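You operate a simulated robot arm through the tools that you are given. There is no shell and no other tool.

Carry out the task below with a simulated robot arm. There is one attempt and no reset: what you move stays moved.

JOB
Set the desk clock to quarter past four and wind it until it clicks.
Fine: pull the crown up to set the hands and push it down again.

Only the result counts: the job must be done as asked and must still hold three seconds after the hand-in. Knocking over, shifting, dropping, spilling or breaking anything else fails it.

ROBOT AND FRAMES
A 7-joint arm with a two-finger parallel gripper, fixed in place. Base frame: the origin is at the foot of the arm, x ahead of it, y to its left, z up; the work surface is at about z = 0.7. Readings come in m, rad, newtons and seconds.
With the tool pointing down near the work surface it reaches from about 0.14 to 0.66 m from the base axis. Its first joint turns from -1.152 to 1.152 rad. Payload 2.4 kg.
Tool frame: the origin (TCP) lies between the finger pads and is the grasp point; the fingertips stand 0.03 m ahead of it; z points along the fingers, y is the line along which they close. Largest opening 0.094 m; finger width 0.028, thickness 0.01; the body of the gripper, 0.05 by 0.096 m, starts 0.055 m behind the TCP.
Orientation is told as [roll, pitch, yaw] about the base's x, y, z axes, in that order, counted from this pose: with the fingers straight down and closing along the base's y, the tool's x points along the base's -x, its y along +y and its z along -z.

CONTROLS
- The arm moves only by the tool apply_moves. Its argument "increments" is a list that holds one entry, the list of rows, each a list of 7 numbers: the shift along the base's x, y, z in units of 300 mm (1.0 is 300 mm), then the turn, a rotation vector about the base's x, y, z in units of 45 degrees (1.0 is 45 degrees), then the closure, from 0 (fully open) to 1 (shut). In form: [[[dx, dy, dz, rx, ry, rz, jaw], ...]]. A call has 1 to 20 rows; each row is the pose to reach, as a shift and turn from the pose commanded when the call began. A call with a number of a shift or a turn outside -1 to 1 is refused whole. Each row takes 0.2 s and may step no farther than 0.05 m and 0.15 rad from the row before; otherwise, or with a gripper value out of range, the whole call is refused. A pose out of reach is approached as far as the arm can. The call stops where the force on the tool passes 40 N (or 10 N more than at its start, if that is more) or the arm is blocked; 0.2 s more then pass. The fingers move at their own pace (about 0.153 m/s each) and stop on an object; they squeeze with about 36 N. The grip force told is the motor's: it shows also when the fingers shut on nothing. Time passes only in rows, and 0.2 s behind the last, so rows that repeat a pose let the fingers close. The reply holds the time, the measured pose of the TCP, the force on the tool along the base axes, the opening and the grip force, in the units named above and with some noise, with the torque about the TCP (base axes, N m) and any sound that the robot's microphone picked up.
- Cameras (640 x 400 px; columns grow to the right, rows downward): "scene" is fixed at [0.0498, 0.5012, 1.432]; the picture's right is [-0.49, -0.87, 0.00], its down [-0.59, 0.33, -0.73] and it looks along [0.64, -0.36, -0.68] (base axes); focal length 358 px, centre (320, 200). "wrist" rides on the gripper at [0.076, 0.014, -0.102] in the tool frame; the picture's right is [-0.18, 0.98, 0.00], its down [-0.75, -0.14, -0.64] and it looks along [-0.63, -0.12, 0.77] (tool axes); focal length 243 px, centre (320, 200). There is no depth. A picture from a camera that has moved, and an enlarged one, comes with that camera's place and axes in the base frame and with its lens.
- camera(camera): a new picture of that camera. It takes no simulated time.
- close_up(camera, box): a new picture of the part [left, top, right, bottom] of that camera's present view, enlarged. It takes no simulated time.
- close_job(): hands the job in; it is judged then, once.

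Nothing tells you positions but the pictures and the camera data. Unless the task says otherwise, let go and move clear before handing in.

The tools are called after ">>>" by a JSON object that holds its "method" and its "body". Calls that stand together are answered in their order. apply_moves: Moves the arm, as the interface text tells. Its arguments: {"type":"object","properties":{"increments":{"type":"array"}},"required":["increments"]} The other tools are called the same way: camera (camera) takes a picture; close_up (camera, box) takes an enlarged picture of a part of a camera's view; close_job () hands the job in.

At the start:

```text
t: 0.0
ee_pos: [0.3794, 0.2395, 1.1203]
ee_rot: [0.0, 0.001, 0.002]
contact_force: [0.5, 0.1, -0.4]
ft_torque: [0.03, 0.04, 0.0]
finger_gap: 0.0942
gripper_force: 0.0
```

scene: 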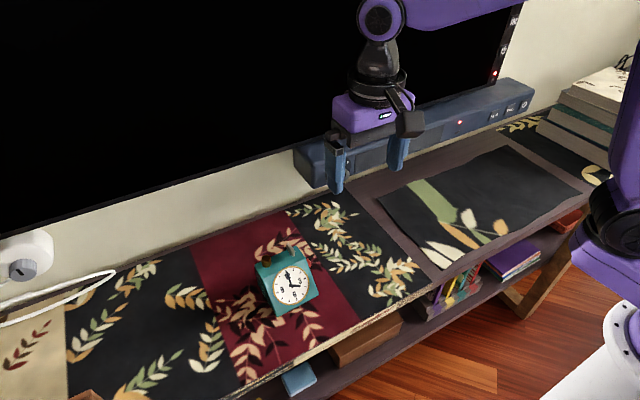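
wrist: 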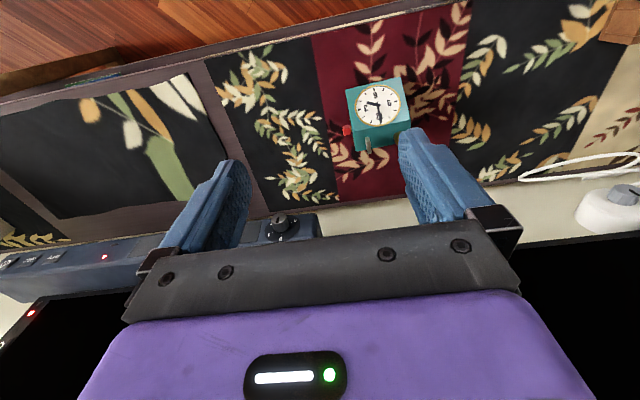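

I see a teal desk clock on the maroon part of the runner, with its dial facing the robot and something on its top and side. I'll look closer before moving.

>>> {"method": "close_up", "body": {"camera": "scene", "box": [240, 230, 340, 330]}}

>>> {"method": "close_up", "body": {"camera": "wrist", "box": [320, 60, 430, 170]}}

```text
4.00 times, centred on (290, 280) of scene
camera zoom: at [0.0498, 0.5012, 1.432], right [-0.49, -0.87, 0.0], down [-0.59, 0.33, -0.73], along [0.64, -0.36, -0.68], focal length 1434 px, centre (440, -120)
```

zoom: 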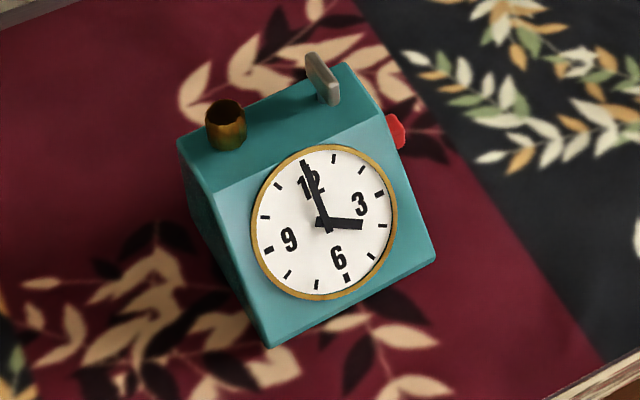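

```text
3.64 times, centred on (375, 115) of wrist
camera zoom: at [0.3021, 0.2547, 1.2231], right [0.18, 0.98, 0.0], down [0.75, -0.14, 0.64], along [0.63, -0.12, -0.77], focal length 882 px, centre (120, 509)
```

zoom: 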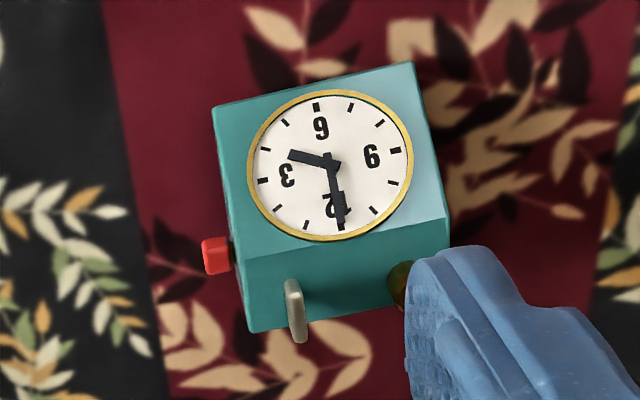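

The clock's dial faces the robot. On top there's a brass crown on the 9 side and a grey wing on the 3 side, with a red knob on the 3-side wall. I'll zoom in further to tell these parts apart and read the time.

>>> {"method": "close_up", "body": {"camera": "scene", "box": [265, 238, 315, 278]}}

>>> {"method": "close_up", "body": {"camera": "scene", "box": [268, 260, 318, 310]}}

>>> {"method": "close_up", "body": {"camera": "wrist", "box": [340, 120, 400, 160]}}

```text
10.00 times, centred on (290, 258) of scene
camera zoom: at [0.0498, 0.5012, 1.432], right [-0.49, -0.87, 0.0], down [-0.59, 0.33, -0.73], along [0.64, -0.36, -0.68], focal length 3584 px, centre (620, -380)
```

zoom: 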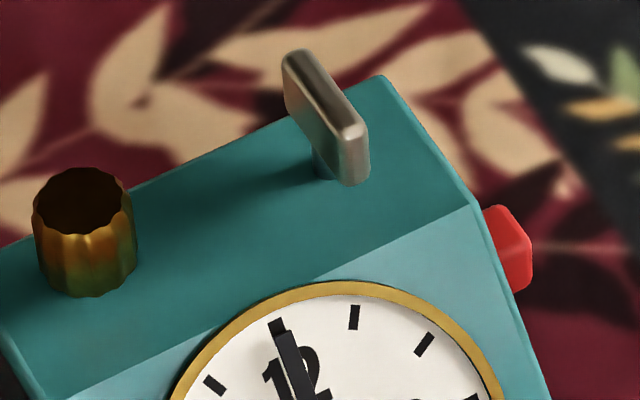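

```text
8.00 times, centred on (293, 285) of scene
camera zoom: at [0.0498, 0.5012, 1.432], right [-0.49, -0.87, 0.0], down [-0.59, 0.33, -0.73], along [0.64, -0.36, -0.68], focal length 2868 px, centre (536, -480)
```

zoom: 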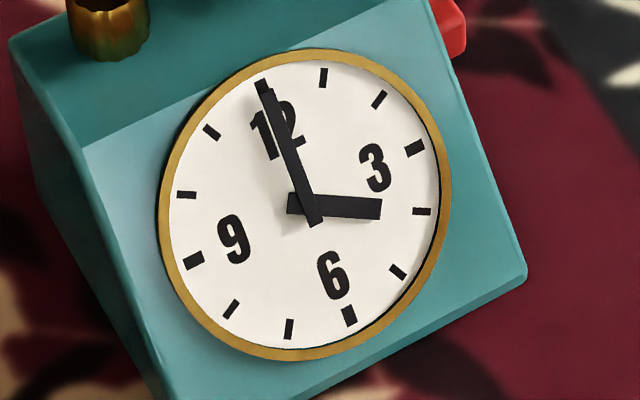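

```text
10.00 times, centred on (370, 140) of wrist
camera zoom: at [0.3021, 0.2547, 1.2231], right [0.18, 0.98, 0.0], down [0.75, -0.14, 0.64], along [0.63, -0.12, -0.77], focal length 2426 px, centre (-180, 800)
```

zoom: 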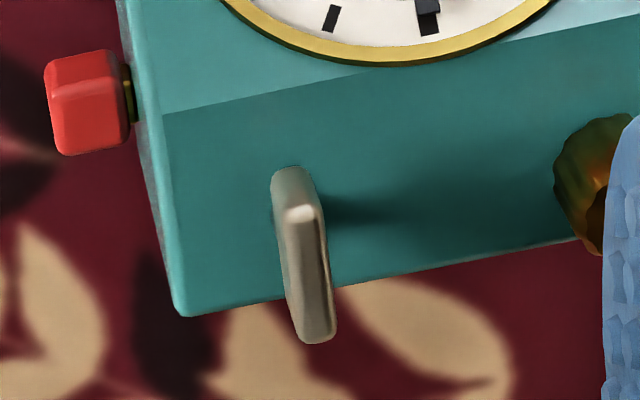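

It reads about 4:00. The brass crown is near (0.533, 0.362) with its top at z≈0.81, and the grey wing key is near y≈0.305. I'll move above the crown at a safe height and look again.

>>> {"method": "apply_moves", "body": {"increments": [[[0.06, 0.05, -0.07, 0, 0, 0, 0], [0.12, 0.1, -0.14, 0, 0, 0, 0], [0.19, 0.15, -0.21, 0, 0, 0, 0], [0.25, 0.2, -0.28, 0, 0, 0, 0], [0.31, 0.25, -0.35, 0, 0, 0, 0], [0.38, 0.31, -0.42, 0, 0, 0, 0], [0.44, 0.36, -0.49, 0, 0, 0, 0], [0.5, 0.41, -0.56, 0, 0, 0, 0], [0.5, 0.41, -0.56, 0, 0, 0, 0]]]}}

>>> {"method": "camera", "body": {"camera": "wrist"}}

>>> {"method": "camera", "body": {"camera": "scene"}}

```text
t: 2.0
ee_pos: [0.5284, 0.3621, 0.9531]
ee_rot: [0.001, -0.001, 0.0]
contact_force: [0.5, -1.0, -0.5]
ft_torque: [-0.01, -0.02, 0.0]
finger_gap: 0.0939
gripper_force: 0.0
```

```text
taken
camera wrist: at [0.4524, 0.3772, 1.0556], right [0.18, 0.98, 0.0], down [0.75, -0.14, 0.64], along [0.63, -0.12, -0.77], focal length 243 px, centre (320, 200)
```

wrist: 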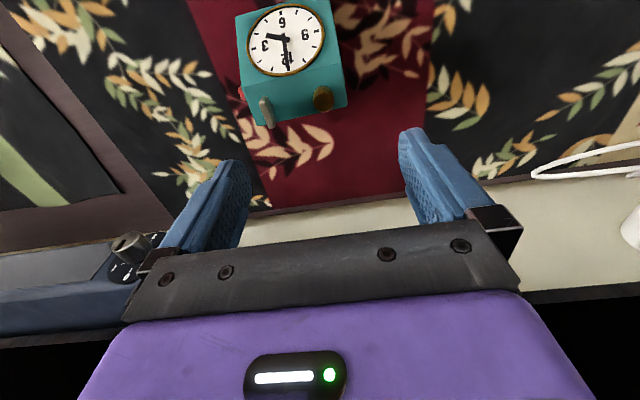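

```text
taken
```

scene: 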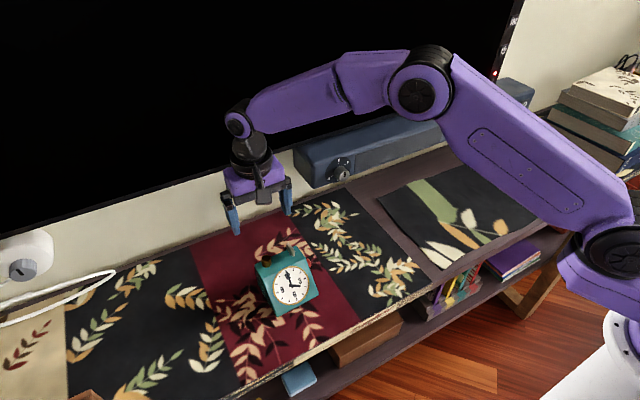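

>>> {"method": "close_up", "body": {"camera": "wrist", "box": [220, 0, 380, 140]}}

>>> {"method": "close_up", "body": {"camera": "wrist", "box": [230, 60, 350, 140]}}

```text
2.86 times, centred on (300, 70) of wrist
camera zoom: at [0.4524, 0.3772, 1.0556], right [0.18, 0.98, 0.0], down [0.75, -0.14, 0.64], along [0.63, -0.12, -0.77], focal length 693 px, centre (377, 571)
```

zoom: 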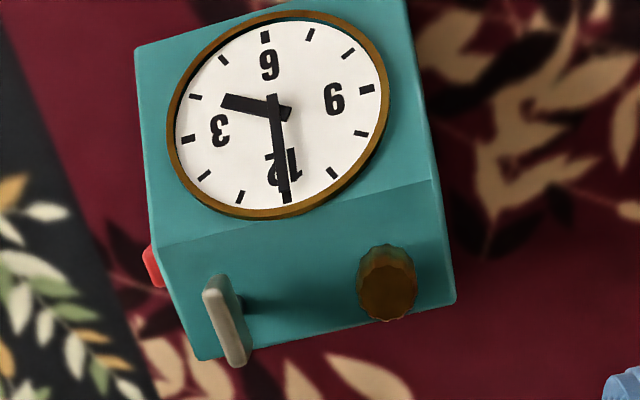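

```text
5.00 times, centred on (290, 100) of wrist
camera zoom: at [0.4524, 0.3772, 1.0556], right [0.18, 0.98, 0.0], down [0.75, -0.14, 0.64], along [0.63, -0.12, -0.77], focal length 1213 px, centre (470, 700)
```

zoom: 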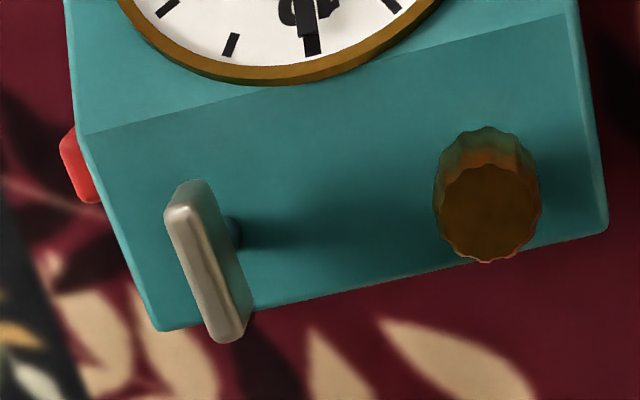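

The crown's top centre is at about (0.531, 0.365, 0.811), the clock top is at z≈0.785, and the key wing is at about (0.534, 0.307), lying along x. I'll go down to just above the crown with partly open fingers to check alignment.

>>> {"method": "apply_moves", "body": {"increments": [[[0.003, 0.004, -0.07, 0, 0, 0, 0.4], [0.006, 0.008, -0.14, 0, 0, 0, 0.4], [0.006, 0.008, -0.21, 0, 0, 0, 0.4], [0.006, 0.008, -0.28, 0, 0, 0, 0.4], [0.006, 0.008, -0.33, 0, 0, 0, 0.4], [0.006, 0.008, -0.33, 0, 0, 0, 0.4]]]}}

>>> {"method": "camera", "body": {"camera": "wrist"}}

>>> {"method": "close_up", "body": {"camera": "scene", "box": [225, 190, 345, 290]}}

```text
t: 3.4
ee_pos: [0.5297, 0.3655, 0.8538]
ee_rot: [0.0, 0.001, -0.001]
contact_force: [-0.2, 0.0, -0.2]
ft_torque: [0.0, -0.05, 0.02]
finger_gap: 0.0565
gripper_force: 0.1
```

```text
taken
camera wrist: at [0.4534, 0.38, 0.9565], right [0.18, 0.98, 0.0], down [0.75, -0.14, 0.64], along [0.63, -0.12, -0.77], focal length 243 px, centre (320, 200)
```

wrist: 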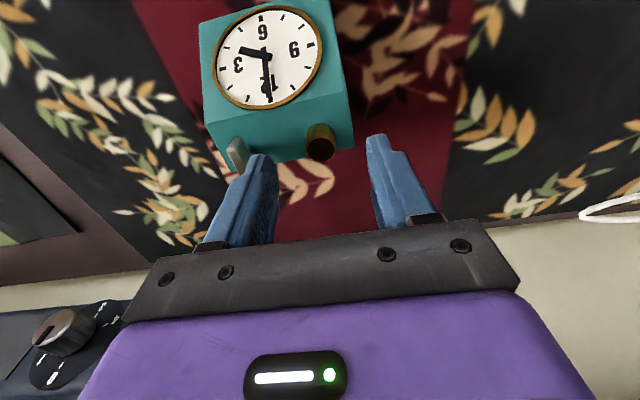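

```text
4.00 times, centred on (285, 240) of scene
camera zoom: at [0.0498, 0.5012, 1.432], right [-0.49, -0.87, 0.0], down [-0.59, 0.33, -0.73], along [0.64, -0.36, -0.68], focal length 1434 px, centre (460, 40)
```

zoom: 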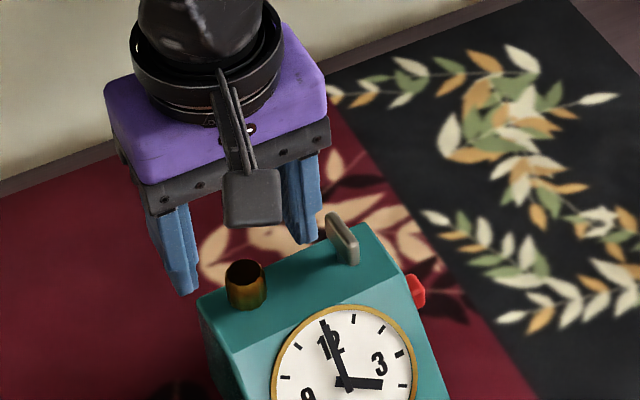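

>>> {"method": "close_up", "body": {"camera": "wrist", "box": [200, 90, 360, 190]}}

>>> {"method": "close_up", "body": {"camera": "wrist", "box": [290, 110, 354, 150]}}

```text
4.00 times, centred on (280, 140) of wrist
camera zoom: at [0.4534, 0.38, 0.9565], right [0.18, 0.98, 0.0], down [0.75, -0.14, 0.64], along [0.63, -0.12, -0.77], focal length 970 px, centre (480, 440)
```

zoom: 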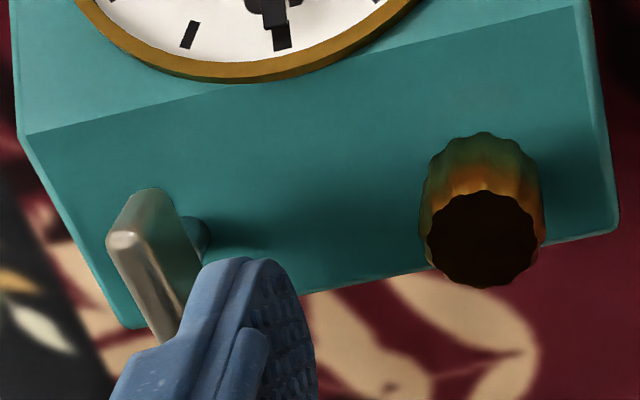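

```text
10.00 times, centred on (322, 130) of wrist
camera zoom: at [0.4534, 0.38, 0.9565], right [0.18, 0.98, 0.0], down [0.75, -0.14, 0.64], along [0.63, -0.12, -0.77], focal length 2426 px, centre (300, 900)
```

zoom: 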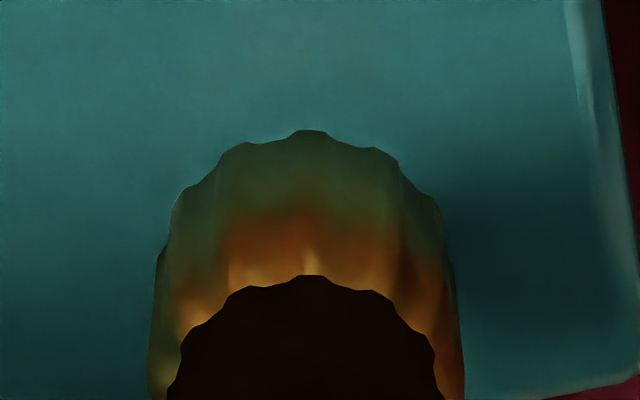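

The crown is centred to within about 2 mm at (0.532, 0.366). I'll lower so the fingertips reach about z=0.791, then close on the crown.

>>> {"method": "apply_moves", "body": {"increments": [[[0.006, 0.0, -0.03, 0, 0, 0, 0.4], [0.008, 0.0, -0.06, 0, 0, 0, 0.4], [0.008, 0.0, -0.085, 0, 0, 0, 0.4], [0.008, 0.0, -0.107, 0, 0, 0, 0.4], [0.008, 0.0, -0.107, 0, 0, 0, 0.4]]]}}

>>> {"method": "camera", "body": {"camera": "wrist"}}

>>> {"method": "close_up", "body": {"camera": "scene", "box": [225, 210, 345, 310]}}

```text
t: 4.6
ee_pos: [0.5328, 0.3662, 0.8217]
ee_rot: [-0.001, -0.001, 0.0]
contact_force: [1.1, -0.1, -0.6]
ft_torque: [0.02, -0.02, 0.0]
finger_gap: 0.0567
gripper_force: 0.1
```

```text
taken
camera wrist: at [0.4565, 0.3803, 0.9241], right [0.18, 0.98, 0.0], down [0.75, -0.14, 0.64], along [0.63, -0.12, -0.77], focal length 243 px, centre (320, 200)
```

wrist: 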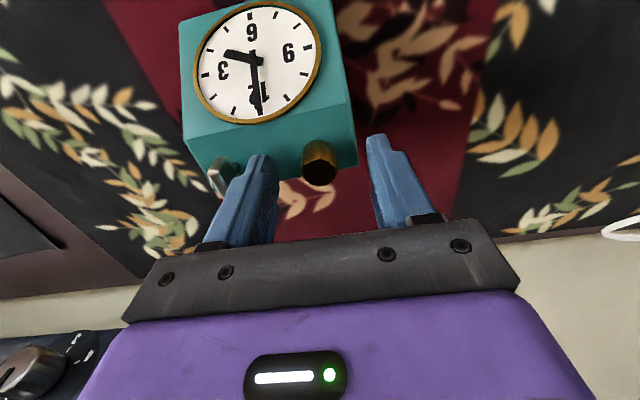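

```text
4.00 times, centred on (285, 260) of scene
camera zoom: at [0.0498, 0.5012, 1.432], right [-0.49, -0.87, 0.0], down [-0.59, 0.33, -0.73], along [0.64, -0.36, -0.68], focal length 1434 px, centre (460, -40)
```

zoom: 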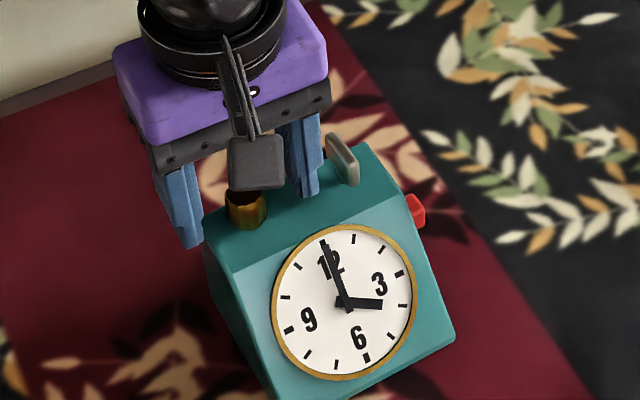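

The crown sits between the fingertips and is aligned. I'll close on it now.

>>> {"method": "apply_moves", "body": {"increments": [[[0, 0, 0, 0, 0, 0, 0.6], [0, 0, 0, 0, 0, 0, 0.75], [0, 0, 0, 0, 0, 0, 0.85], [0, 0, 0, 0, 0, 0, 1], [0, 0, 0, 0, 0, 0, 1]]]}}

>>> {"method": "camera", "body": {"camera": "wrist"}}

```text
t: 5.8
ee_pos: [0.5332, 0.3645, 0.8221]
ee_rot: [0.0, 0.0, 0.0]
contact_force: [-0.2, -3.4, 0.5]
ft_torque: [0.22, 0.09, 0.0]
finger_gap: 0.0211
gripper_force: 35.9
```

```text
taken
camera wrist: at [0.4566, 0.38, 0.9242], right [0.18, 0.98, 0.0], down [0.75, -0.14, 0.64], along [0.63, -0.12, -0.77], focal length 243 px, centre (320, 200)
```

wrist: 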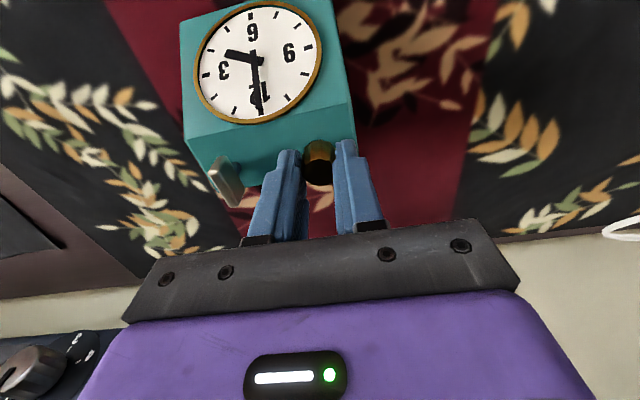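

The crown is held at a 21 mm gap with low side force. I'll pull it up gently in small steps and watch the force.

>>> {"method": "apply_moves", "body": {"increments": [[[0, 0, 0.005, 0, 0, 0, 1], [0, 0, 0.01, 0, 0, 0, 1], [0, 0, 0.01, 0, 0, 0, 1]]]}}

>>> {"method": "close_up", "body": {"camera": "wrist", "box": [170, 0, 390, 220]}}

>>> {"method": "close_up", "body": {"camera": "scene", "box": [225, 210, 345, 310]}}

```text
t: 6.6
ee_pos: [0.5324, 0.3641, 0.8244]
ee_rot: [-0.002, -0.002, 0.0]
contact_force: [2.5, -1.9, 0.2]
ft_torque: [-0.35, 0.06, 0.02]
finger_gap: 0.0209
gripper_force: 35.5
```

```text
1.82 times, centred on (280, 110) of wrist
camera zoom: at [0.4564, 0.3801, 0.9274], right [0.18, 0.98, 0.0], down [0.75, -0.14, 0.64], along [0.63, -0.12, -0.77], focal length 441 px, centre (393, 364)
```

zoom: 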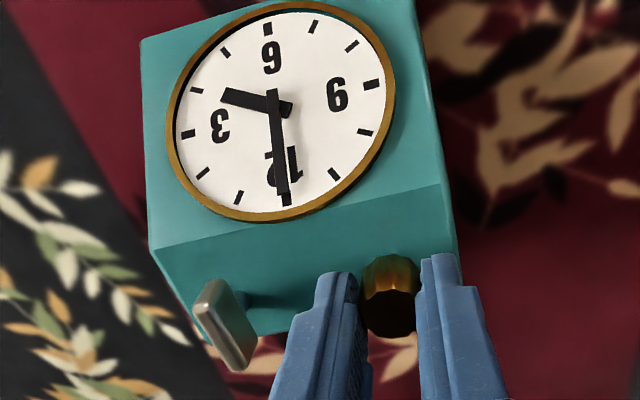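

```text
4.00 times, centred on (285, 260) of scene
camera zoom: at [0.0498, 0.5012, 1.432], right [-0.49, -0.87, 0.0], down [-0.59, 0.33, -0.73], along [0.64, -0.36, -0.68], focal length 1434 px, centre (460, -40)
```

zoom: 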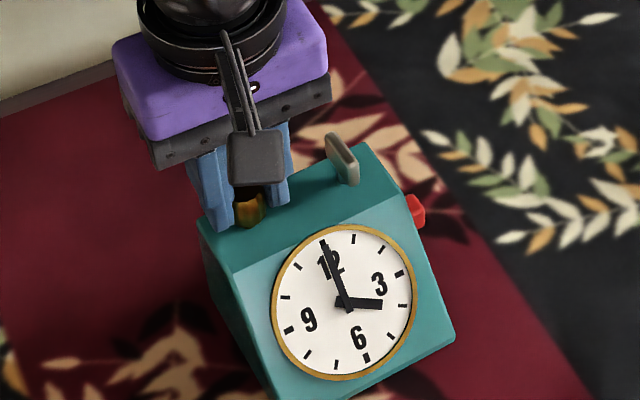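

It moved 3 mm with almost no vertical force and the clock stayed put. I'll continue upward a little.

>>> {"method": "apply_moves", "body": {"increments": [[[0, 0, 0.004, 0, 0, 0, 1], [0, 0, 0.008, 0, 0, 0, 1], [0, 0, 0.01, 0, 0, 0, 1]]]}}

>>> {"method": "close_up", "body": {"camera": "wrist", "box": [170, 0, 390, 220]}}

>>> {"method": "close_up", "body": {"camera": "scene", "box": [265, 238, 315, 278]}}

```text
t: 7.4
ee_pos: [0.5316, 0.3656, 0.8274]
ee_rot: [0.0, -0.002, 0.0]
contact_force: [0.6, -4.2, 0.5]
ft_torque: [0.06, -0.17, -0.02]
finger_gap: 0.0212
gripper_force: 36.3
```

```text
1.82 times, centred on (280, 110) of wrist
camera zoom: at [0.4565, 0.3801, 0.9301], right [0.18, 0.98, 0.0], down [0.75, -0.14, 0.64], along [0.63, -0.12, -0.77], focal length 441 px, centre (393, 364)
```

zoom: 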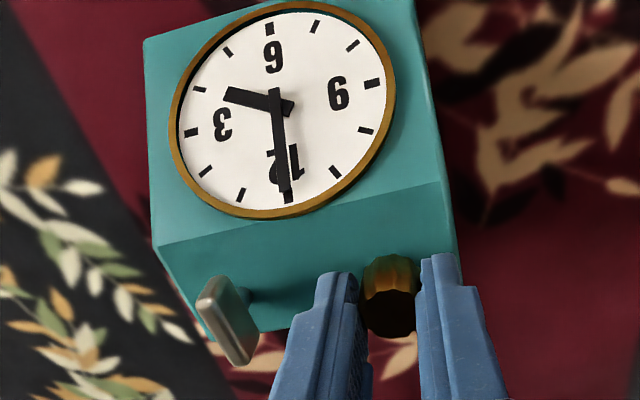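

```text
10.00 times, centred on (290, 258) of scene
camera zoom: at [0.0498, 0.5011, 1.432], right [-0.49, -0.87, 0.0], down [-0.59, 0.33, -0.73], along [0.64, -0.36, -0.68], focal length 3584 px, centre (620, -380)
```

zoom: 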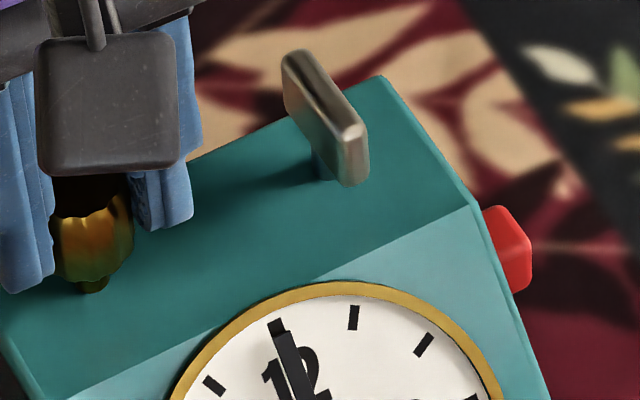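

The crown has risen about 6 mm with its stem showing, and the clock stays put. I'll try a small clockwise turn to see if the hands respond.

>>> {"method": "apply_moves", "body": {"increments": [[[0, 0, 0, 0, 0, -0.15, 1], [0, 0, 0, 0, 0, -0.3, 1], [0, 0, 0, 0, 0, -0.45, 1], [0, 0, 0, 0, 0, -0.45, 1]]]}}

>>> {"method": "close_up", "body": {"camera": "scene", "box": [268, 260, 318, 310]}}

>>> {"method": "close_up", "body": {"camera": "wrist", "box": [170, 0, 390, 220]}}

```text
t: 8.4
ee_pos: [0.5328, 0.3658, 0.827]
ee_rot: [-0.001, 0.001, -0.353]
contact_force: [2.2, -0.8, 0.2]
ft_torque: [-0.79, -0.44, 0.0]
finger_gap: 0.0209
gripper_force: 36.7
```

```text
8.00 times, centred on (293, 285) of scene
camera zoom: at [0.0499, 0.5012, 1.432], right [-0.49, -0.87, 0.0], down [-0.59, 0.33, -0.73], along [0.64, -0.36, -0.68], focal length 2868 px, centre (536, -480)
```

zoom: 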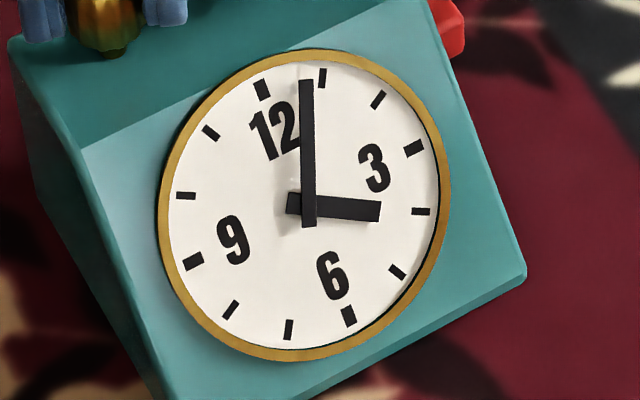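

```text
1.82 times, centred on (280, 110) of wrist
camera zoom: at [0.466, 0.4059, 0.9299], right [0.51, 0.86, 0.0], down [0.66, -0.39, 0.64], along [0.55, -0.33, -0.77], focal length 441 px, centre (393, 364)
```

zoom: 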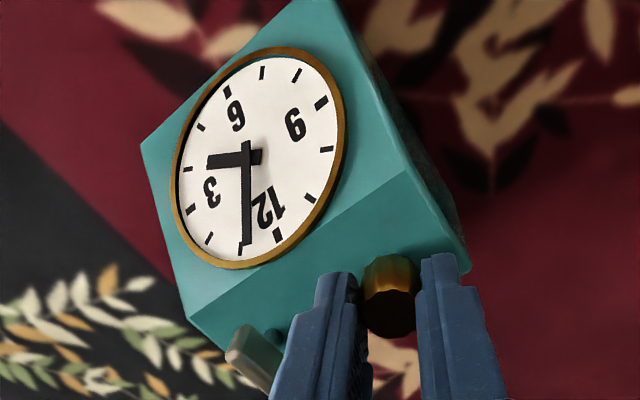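

The hands respond one-to-one: the minute hand is at about 20° after a 20° clockwise turn, starting from exactly 0°. I'll keep turning clockwise towards a 90° total.

>>> {"method": "apply_moves", "body": {"increments": [[[0, 0, 0, 0, 0, -0.15, 1], [0, 0, 0, 0, 0, -0.3, 1], [0, 0, 0, 0, 0, -0.45, 1], [0, 0, 0, 0, 0, -0.6, 1], [0, 0, 0, 0, 0, -0.75, 1], [0, 0, 0, 0, 0, -0.8, 1], [0, 0, 0, 0, 0, -0.8, 1]]]}}

>>> {"method": "close_up", "body": {"camera": "scene", "box": [268, 260, 318, 310]}}

>>> {"method": "camera", "body": {"camera": "scene"}}

```text
t: 10.0
ee_pos: [0.532, 0.3643, 0.8266]
ee_rot: [0.001, -0.001, -0.982]
contact_force: [0.9, -1.2, 1.0]
ft_torque: [0.15, -0.25, -0.03]
finger_gap: 0.0209
gripper_force: 35.9
```

```text
8.00 times, centred on (293, 285) of scene
camera zoom: at [0.0498, 0.5012, 1.432], right [-0.49, -0.87, 0.0], down [-0.59, 0.33, -0.73], along [0.64, -0.36, -0.68], focal length 2868 px, centre (536, -480)
```

zoom: 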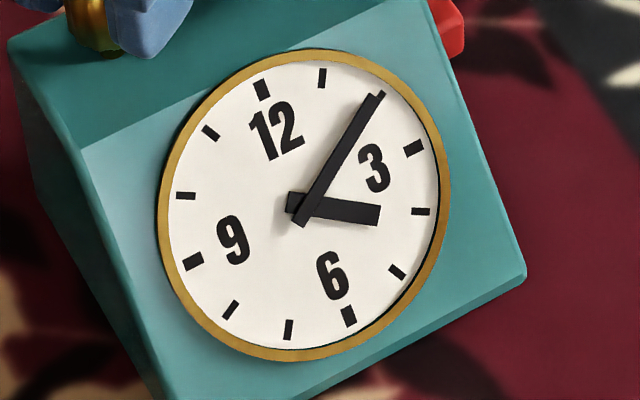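

```text
taken
```

scene: 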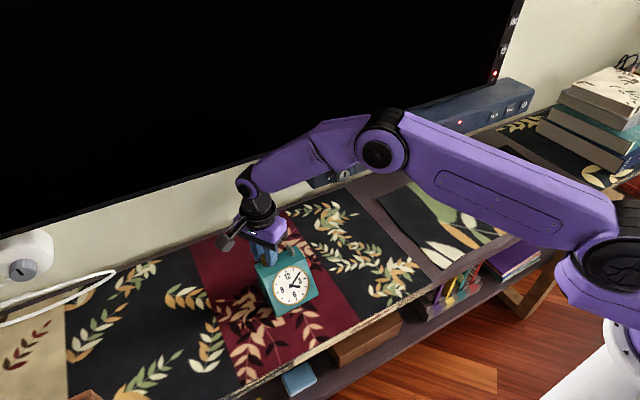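

The minute hand is at about 55°. I'll continue the remaining roughly 34°.

>>> {"method": "apply_moves", "body": {"increments": [[[0, 0, 0, 0, 0, -0.15, 1], [0, 0, 0, 0, 0, -0.3, 1], [0, 0, 0, 0, 0, -0.45, 1], [0, 0, 0, 0, 0, -0.6, 1], [0, 0, 0, 0, 0, -0.7, 1], [0, 0, 0, 0, 0, -0.75, 1], [0, 0, 0, 0, 0, -0.75, 1]]]}}

>>> {"method": "close_up", "body": {"camera": "scene", "box": [268, 260, 318, 310]}}

>>> {"method": "close_up", "body": {"camera": "scene", "box": [225, 210, 345, 310]}}

>>> {"method": "camera", "body": {"camera": "wrist"}}

```text
t: 11.6
ee_pos: [0.5326, 0.3643, 0.8265]
ee_rot: [-0.003, 0.0, -1.573]
contact_force: [-4.5, -2.0, 0.9]
ft_torque: [-0.2, 0.14, 0.04]
finger_gap: 0.0211
gripper_force: 35.7
```

```text
8.00 times, centred on (293, 285) of scene
camera zoom: at [0.0497, 0.5012, 1.432], right [-0.49, -0.87, 0.0], down [-0.59, 0.33, -0.73], along [0.64, -0.36, -0.68], focal length 2868 px, centre (536, -480)
```

zoom: 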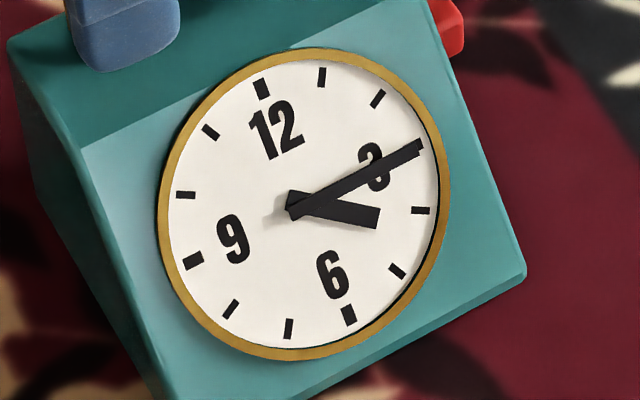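

```text
4.00 times, centred on (285, 260) of scene
camera zoom: at [0.0497, 0.5012, 1.432], right [-0.49, -0.87, 0.0], down [-0.59, 0.33, -0.73], along [0.64, -0.36, -0.68], focal length 1434 px, centre (460, -40)
```

zoom: 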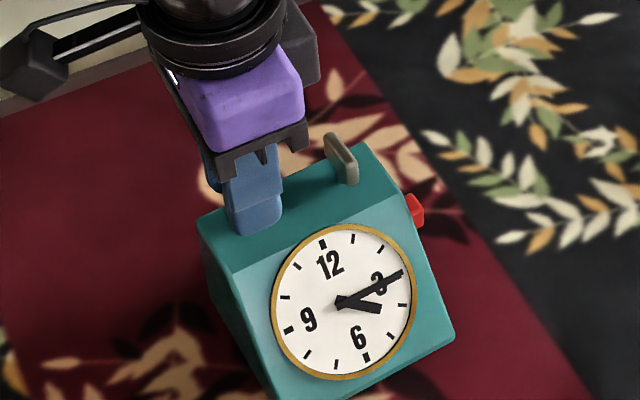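

```text
taken
camera wrist: at [0.5469, 0.4421, 0.9298], right [0.98, -0.19, 0.0], down [-0.14, -0.75, 0.64], along [-0.12, -0.63, -0.77], focal length 243 px, centre (320, 200)
```

wrist: 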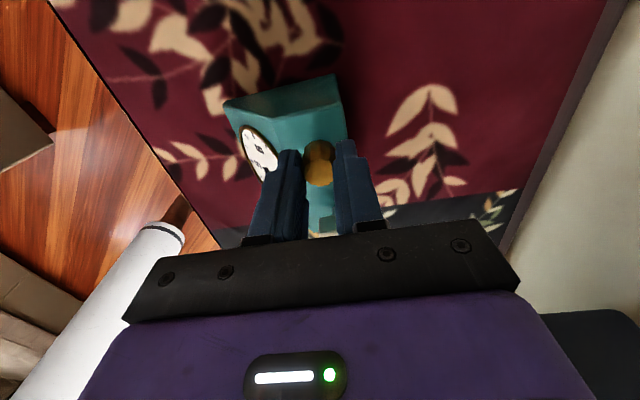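

The minute hand now points at the 3 tick. I'll check it at higher zoom before pushing the crown back down.

>>> {"method": "close_up", "body": {"camera": "scene", "box": [290, 268, 330, 298]}}

>>> {"method": "close_up", "body": {"camera": "scene", "box": [260, 240, 290, 270]}}

```text
13.33 times, centred on (310, 283) of scene
camera zoom: at [0.0497, 0.5012, 1.432], right [-0.49, -0.87, 0.0], down [-0.59, 0.33, -0.73], along [0.64, -0.36, -0.68], focal length 4779 px, centre (453, -907)
```

zoom: 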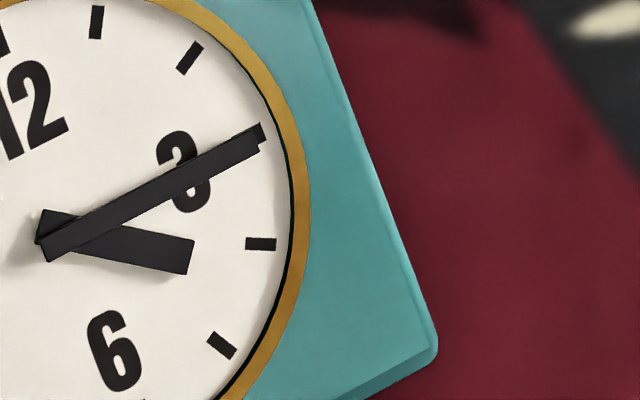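

```text
13.33 times, centred on (275, 255) of scene
camera zoom: at [0.0497, 0.5012, 1.432], right [-0.49, -0.87, 0.0], down [-0.59, 0.33, -0.73], along [0.64, -0.36, -0.68], focal length 4779 px, centre (920, -533)
```

zoom: 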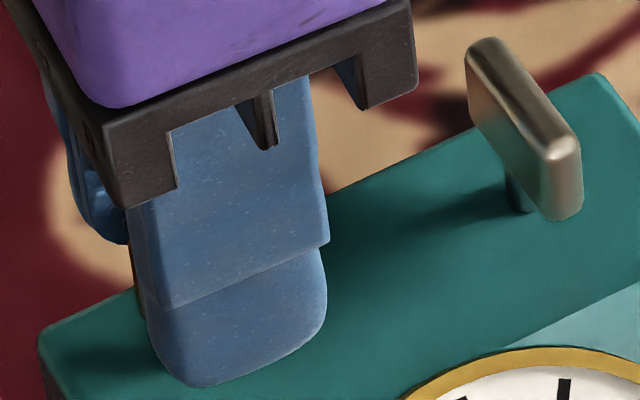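

The minute hand is squarely on 3 and the hour hand is a quarter past 4. I'll push the crown straight back down by the same 6 mm.

>>> {"method": "apply_moves", "body": {"increments": [[[0, 0, -0.006, 0, 0, 0, 1], [0, 0, -0.012, 0, 0, 0, 1], [0, 0, -0.018, 0, 0, 0, 1], [0, 0, -0.022, 0, 0, 0, 1], [0, 0, -0.022, 0, 0, 0, 1]]]}}

>>> {"method": "close_up", "body": {"camera": "scene", "box": [268, 260, 318, 310]}}

>>> {"method": "camera", "body": {"camera": "wrist"}}

```text
t: 12.8
ee_pos: [0.5329, 0.3666, 0.8213]
ee_rot: [0.001, 0.0, -1.569]
contact_force: [-8.8, -5.0, 7.5]
ft_torque: [-0.28, 0.52, -0.01]
finger_gap: 0.0209
gripper_force: 35.6
```

```text
8.00 times, centred on (293, 285) of scene
camera zoom: at [0.0494, 0.5011, 1.432], right [-0.49, -0.87, 0.0], down [-0.59, 0.33, -0.73], along [0.64, -0.36, -0.68], focal length 2868 px, centre (536, -480)
```

zoom: 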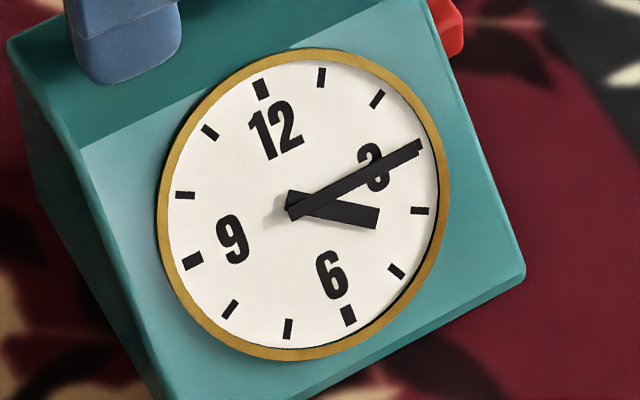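

```text
taken
camera wrist: at [0.5467, 0.4421, 0.9241], right [0.98, -0.18, 0.0], down [-0.14, -0.75, 0.64], along [-0.12, -0.63, -0.77], focal length 243 px, centre (320, 200)
```

wrist: 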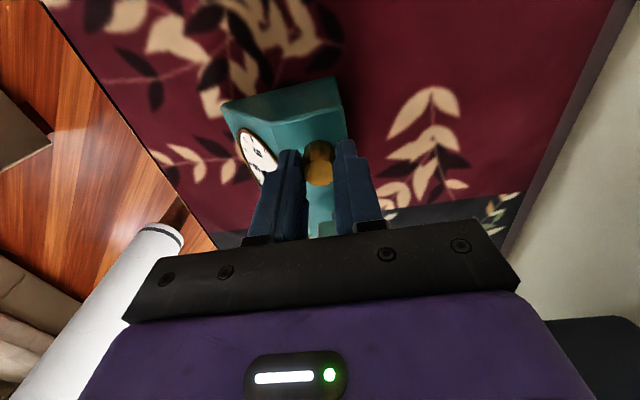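

There's a 7.5 N upward push at the original height, so the crown is seated, and the hands still read 4:15. I'll open the fingers a little and lift straight off.

>>> {"method": "apply_moves", "body": {"increments": [[[0, 0, 0, 0, 0, 0, 0.7], [0, 0, 0, 0, 0, 0, 0.5], [0, 0, 0, 0, 0, 0, 0.5], [0, 0, 0.05, 0, 0, 0, 0.5], [0, 0, 0.12, 0, 0, 0, 0.5], [0, 0, 0.24, 0, 0, 0, 0.5], [0, 0, 0.34, 0, 0, 0, 0.5], [0, 0, 0.34, 0, 0, 0, 0.5]]]}}

>>> {"method": "close_up", "body": {"camera": "scene", "box": [265, 238, 315, 278]}}

>>> {"method": "close_up", "body": {"camera": "scene", "box": [268, 260, 318, 310]}}

>>> {"method": "camera", "body": {"camera": "wrist"}}

```text
t: 14.6
ee_pos: [0.5309, 0.3654, 0.9232]
ee_rot: [-0.001, -0.001, -1.57]
contact_force: [-0.3, 0.1, 0.7]
ft_torque: [0.0, 0.02, -0.01]
finger_gap: 0.0472
gripper_force: 0.0
```

```text
10.00 times, centred on (290, 258) of scene
camera zoom: at [0.0498, 0.5012, 1.432], right [-0.49, -0.87, 0.0], down [-0.59, 0.33, -0.73], along [0.64, -0.36, -0.68], focal length 3584 px, centre (620, -380)
```

zoom: 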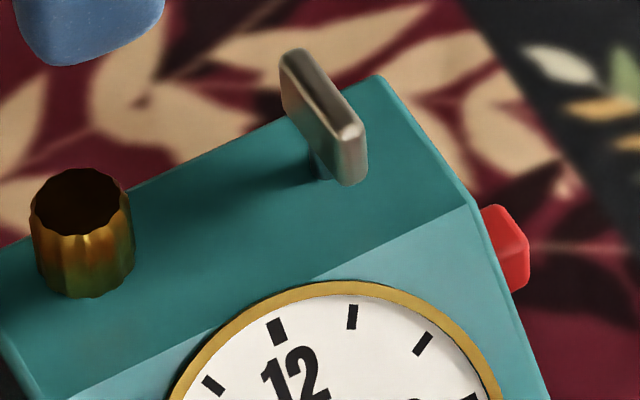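

```text
8.00 times, centred on (293, 285) of scene
camera zoom: at [0.0498, 0.5012, 1.432], right [-0.49, -0.87, 0.0], down [-0.59, 0.33, -0.73], along [0.64, -0.36, -0.68], focal length 2868 px, centre (536, -480)
```

zoom: 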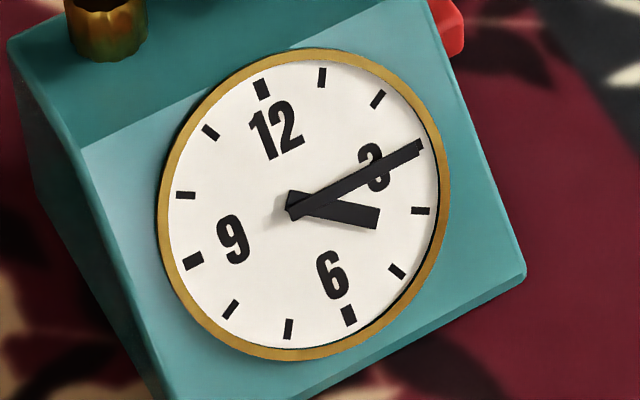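

```text
taken
camera wrist: at [0.5458, 0.4418, 1.0252], right [0.98, -0.18, 0.0], down [-0.14, -0.75, 0.64], along [-0.12, -0.63, -0.77], focal length 243 px, centre (320, 200)
```

wrist: 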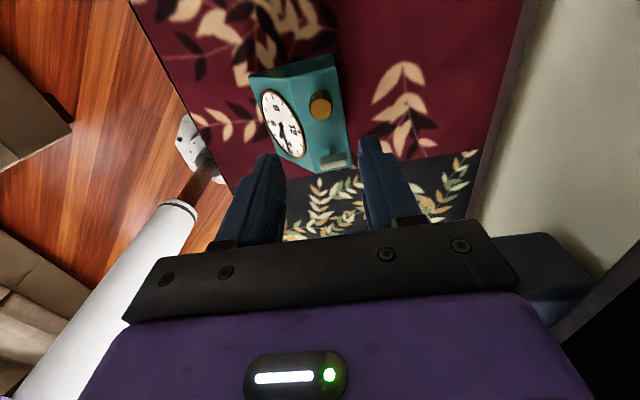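

The crown is seated and the clock reads 4:15. I'll rotate the gripper back and move above the grey wing key.

>>> {"method": "apply_moves", "body": {"increments": [[[0, -0.03, 0, 0, 0, 0.15, 0.5], [0, -0.06, 0, 0, 0, 0.3, 0.5], [0, -0.09, 0, 0, 0, 0.45, 0.5], [0, -0.12, 0, 0, 0, 0.6, 0.5], [0, -0.15, 0, 0, 0, 0.75, 0.5], [0, -0.18, 0, 0, 0, 0.9, 0.5], [0, -0.192, 0, 0, 0, 1.0, 0.5], [0, -0.192, 0, 0, 0, 1.0, 0.5]]]}}

>>> {"method": "apply_moves", "body": {"increments": [[[0, 0, 0, 0, 0, 0.15, 0.5], [0, 0, 0, 0, 0, 0.3, 0.5], [0, 0, 0, 0, 0, 0.45, 0.5], [0, 0, 0, 0, 0, 0.6, 0.5], [0, 0, 0, 0, 0, 0.75, 0.5], [0, 0, 0, 0, 0, 0.9, 0.5], [0, 0, 0, 0, 0, 1.0, 0.5], [0, 0, 0, 0, 0, 1.0, 0.5]]]}}

>>> {"method": "camera", "body": {"camera": "wrist"}}

>>> {"method": "close_up", "body": {"camera": "wrist", "box": [270, 70, 390, 170]}}

```text
t: 16.4
ee_pos: [0.5327, 0.3067, 0.9219]
ee_rot: [0.0, 0.002, -0.784]
contact_force: [-0.8, -0.3, 0.0]
ft_torque: [0.01, 0.01, -0.03]
finger_gap: 0.047
gripper_force: 0.0
```

```text
t: 18.2
ee_pos: [0.5328, 0.3068, 0.9221]
ee_rot: [0.001, 0.0, 0.002]
contact_force: [-0.1, 0.0, -0.4]
ft_torque: [-0.01, 0.01, -0.03]
finger_gap: 0.0471
gripper_force: 0.1
```

```text
taken
camera wrist: at [0.4566, 0.3224, 1.0255], right [0.18, 0.98, 0.0], down [0.75, -0.14, 0.64], along [0.63, -0.12, -0.77], focal length 243 px, centre (320, 200)
```

wrist: 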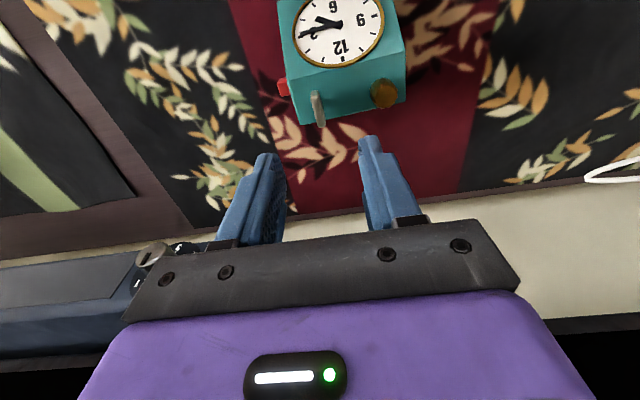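

```text
4.00 times, centred on (330, 120) of wrist
camera zoom: at [0.4566, 0.3224, 1.0255], right [0.18, 0.98, 0.0], down [0.75, -0.14, 0.64], along [0.63, -0.12, -0.77], focal length 970 px, centre (280, 520)
```

zoom: 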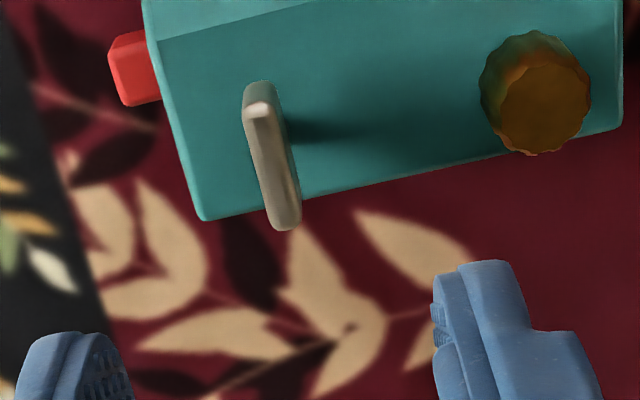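

The key wing is centred near (0.534, 0.3055) and turned about 3°. I'll descend over it with the fingers either side.

>>> {"method": "apply_moves", "body": {"increments": [[[0.002, -0.003, -0.08, 0, 0, 0.03, 0.5], [0.003, -0.005, -0.16, 0, 0, 0.06, 0.5], [0.003, -0.005, -0.23, 0, 0, 0.06, 0.5], [0.003, -0.005, -0.29, 0, 0, 0.06, 0.5], [0.003, -0.005, -0.32, 0, 0, 0.06, 0.5], [0.003, -0.005, -0.335, 0, 0, 0.06, 0.5], [0.003, -0.005, -0.335, 0, 0, 0.06, 0.5]]]}}

>>> {"method": "camera", "body": {"camera": "wrist"}}

>>> {"method": "close_up", "body": {"camera": "scene", "box": [225, 210, 345, 310]}}

```text
t: 19.8
ee_pos: [0.5336, 0.3057, 0.8218]
ee_rot: [0.001, 0.0, 0.047]
contact_force: [0.3, -0.4, 0.6]
ft_torque: [0.0, -0.03, 0.01]
finger_gap: 0.047
gripper_force: 0.0
```

```text
taken
camera wrist: at [0.4573, 0.3169, 0.9248], right [0.14, 0.99, 0.0], down [0.76, -0.11, 0.64], along [0.64, -0.09, -0.77], focal length 243 px, centre (320, 200)
```

wrist: 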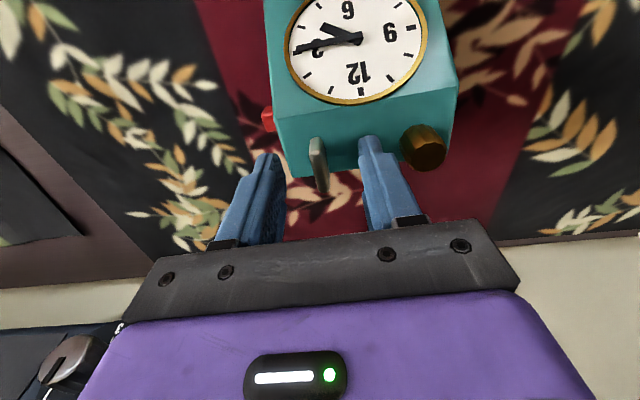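

```text
4.00 times, centred on (285, 260) of scene
camera zoom: at [0.0498, 0.5012, 1.432], right [-0.49, -0.87, 0.0], down [-0.59, 0.33, -0.73], along [0.64, -0.36, -0.68], focal length 1434 px, centre (460, -40)
```

zoom: 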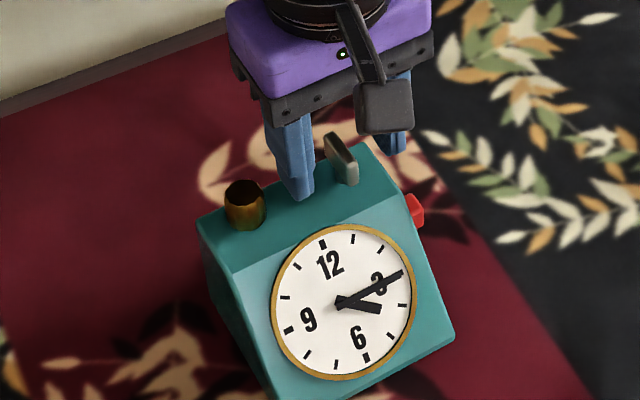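

The wing sits centred between the fingers. I'll close on it.

>>> {"method": "apply_moves", "body": {"increments": [[[0, 0, 0, 0, 0, 0, 0.7], [0, 0, 0, 0, 0, 0, 0.85], [0, 0, 0, 0, 0, 0, 0.95], [0, 0, 0, 0, 0, 0, 1], [0, 0, 0, 0, 0, 0, 1]]]}}

>>> {"method": "camera", "body": {"camera": "wrist"}}

```text
t: 21.0
ee_pos: [0.5344, 0.3052, 0.8214]
ee_rot: [0.0, 0.0, 0.048]
contact_force: [0.2, 0.3, -0.2]
ft_torque: [-0.01, -0.06, 0.03]
finger_gap: 0.0076
gripper_force: 36.2
```

```text
taken
camera wrist: at [0.4572, 0.3169, 0.9248], right [0.14, 0.99, 0.0], down [0.76, -0.11, 0.64], along [0.64, -0.09, -0.77], focal length 243 px, centre (320, 200)
```

wrist: 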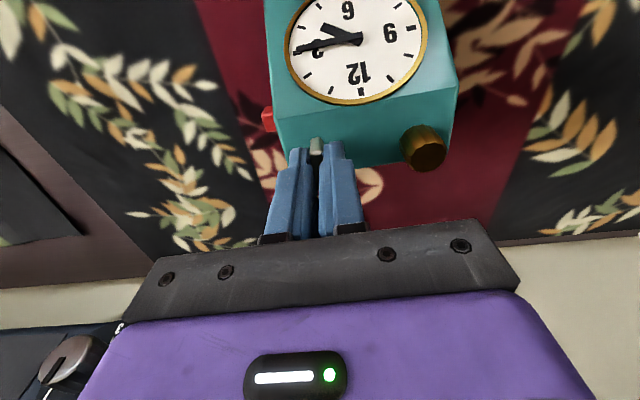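

The key is gripped with negligible side force. I'll turn clockwise in small steps and listen for the click.

>>> {"method": "apply_moves", "body": {"increments": [[[0, 0, 0, 0, 0, -0.12, 1], [0, 0, 0, 0, 0, -0.24, 1], [0, 0, 0, 0, 0, -0.36, 1], [0, 0, 0, 0, 0, -0.48, 1], [0, 0, 0, 0, 0, -0.48, 1]]]}}

>>> {"method": "close_up", "body": {"camera": "scene", "box": [225, 210, 345, 310]}}

```text
t: 22.2
ee_pos: [0.5334, 0.3053, 0.8229]
ee_rot: [-0.001, 0.001, -0.331]
contact_force: [4.5, -0.9, -0.1]
ft_torque: [-0.03, -0.22, 0.0]
finger_gap: 0.0077
gripper_force: 36.1
```

```text
4.00 times, centred on (285, 260) of scene
camera zoom: at [0.0499, 0.5012, 1.4319], right [-0.49, -0.87, 0.0], down [-0.59, 0.33, -0.73], along [0.64, -0.36, -0.68], focal length 1434 px, centre (460, -40)
```

zoom: 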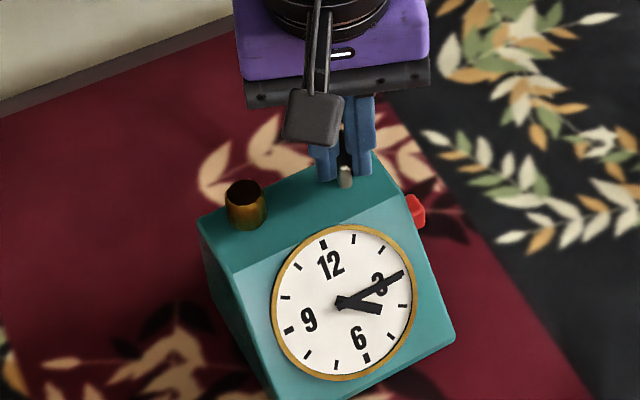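

The key turns freely clockwise, the clock and hands stay put, and there's no sound yet. I'll continue clockwise.

>>> {"method": "apply_moves", "body": {"increments": [[[0, 0, 0, 0, 0, -0.13, 1], [0, 0, 0, 0, 0, -0.26, 1], [0, 0, 0, 0, 0, -0.39, 1], [0, 0, 0, 0, 0, -0.52, 1], [0, 0, 0, 0, 0, -0.65, 1], [0, 0, 0, 0, 0, -0.65, 1]]]}}

>>> {"method": "close_up", "body": {"camera": "scene", "box": [225, 210, 345, 310]}}

```text
t: 23.6
ee_pos: [0.5335, 0.3057, 0.8213]
ee_rot: [0.0, -0.001, -0.842]
contact_force: [6.3, 0.3, 1.2]
ft_torque: [-0.23, -0.32, 0.07]
finger_gap: 0.0077
gripper_force: 36.0
```

```text
4.00 times, centred on (285, 260) of scene
camera zoom: at [0.0499, 0.5012, 1.4319], right [-0.49, -0.87, 0.0], down [-0.59, 0.33, -0.73], along [0.64, -0.36, -0.68], focal length 1434 px, centre (460, -40)
```

zoom: 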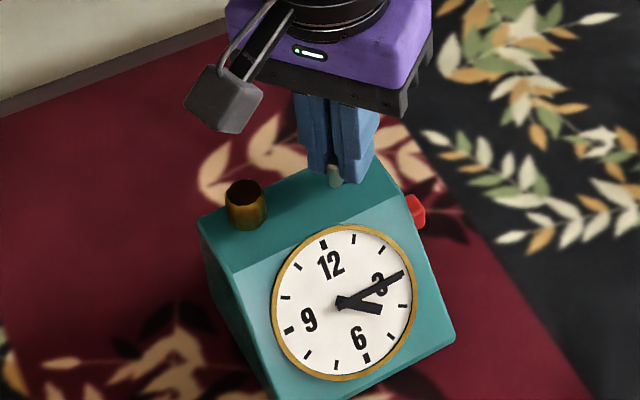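

There's slight winding torque now and still no click. I'll keep turning clockwise.

>>> {"method": "apply_moves", "body": {"increments": [[[0, 0, 0, 0, 0, -0.13, 1], [0, 0, 0, 0, 0, -0.26, 1], [0, 0, 0, 0, 0, -0.39, 1], [0, 0, 0, 0, 0, -0.52, 1], [0, 0, 0, 0, 0, -0.65, 1], [0, 0, 0, 0, 0, -0.65, 1]]]}}

>>> {"method": "close_up", "body": {"camera": "scene", "box": [225, 210, 345, 310]}}

```text
t: 25.0
ee_pos: [0.5339, 0.3052, 0.8223]
ee_rot: [0.002, -0.001, -1.353]
contact_force: [10.4, 3.8, 2.7]
ft_torque: [-0.24, -0.36, 0.02]
finger_gap: 0.0075
gripper_force: 36.5
```

```text
4.00 times, centred on (285, 260) of scene
camera zoom: at [0.05, 0.5013, 1.4319], right [-0.49, -0.87, 0.0], down [-0.59, 0.33, -0.73], along [0.64, -0.36, -0.68], focal length 1434 px, centre (460, -40)
```

zoom: 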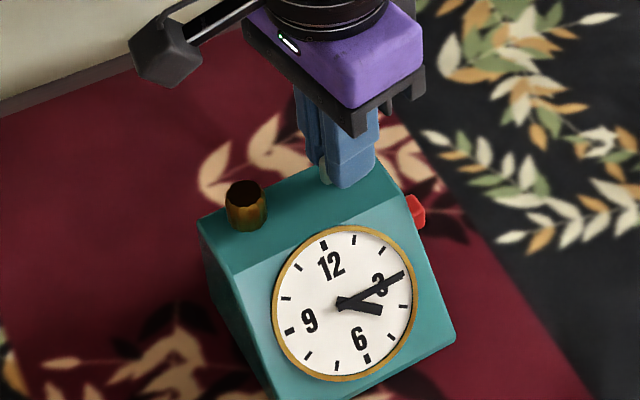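

Side force is growing to about 10 N in +x, so my grip is slightly off the key's axis. I'll ease the tool about 1 mm to relieve it and check that the clock hasn't shifted.

>>> {"method": "apply_moves", "body": {"increments": [[[0.003, 0.001, 0, 0, 0, 0, 1], [0.003, 0.001, 0, 0, 0, 0, 1]]]}}

>>> {"method": "close_up", "body": {"camera": "scene", "box": [268, 260, 318, 310]}}

```text
t: 25.6
ee_pos: [0.5346, 0.3067, 0.8235]
ee_rot: [-0.001, -0.001, -1.351]
contact_force: [2.7, -0.1, 3.6]
ft_torque: [0.38, -0.03, 0.03]
finger_gap: 0.0077
gripper_force: 35.9
```

```text
8.00 times, centred on (293, 285) of scene
camera zoom: at [0.0498, 0.5012, 1.432], right [-0.49, -0.87, 0.0], down [-0.59, 0.33, -0.73], along [0.64, -0.36, -0.68], focal length 2868 px, centre (536, -480)
```

zoom: 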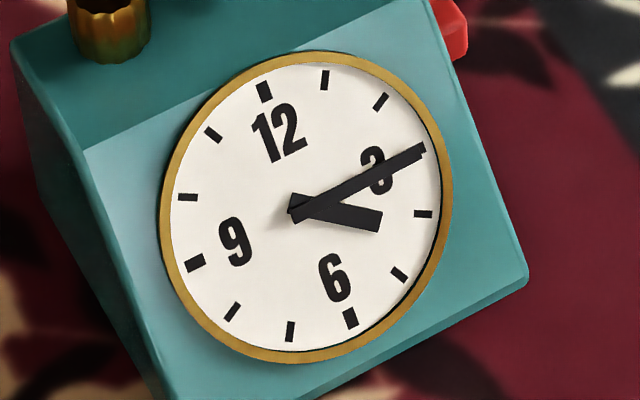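

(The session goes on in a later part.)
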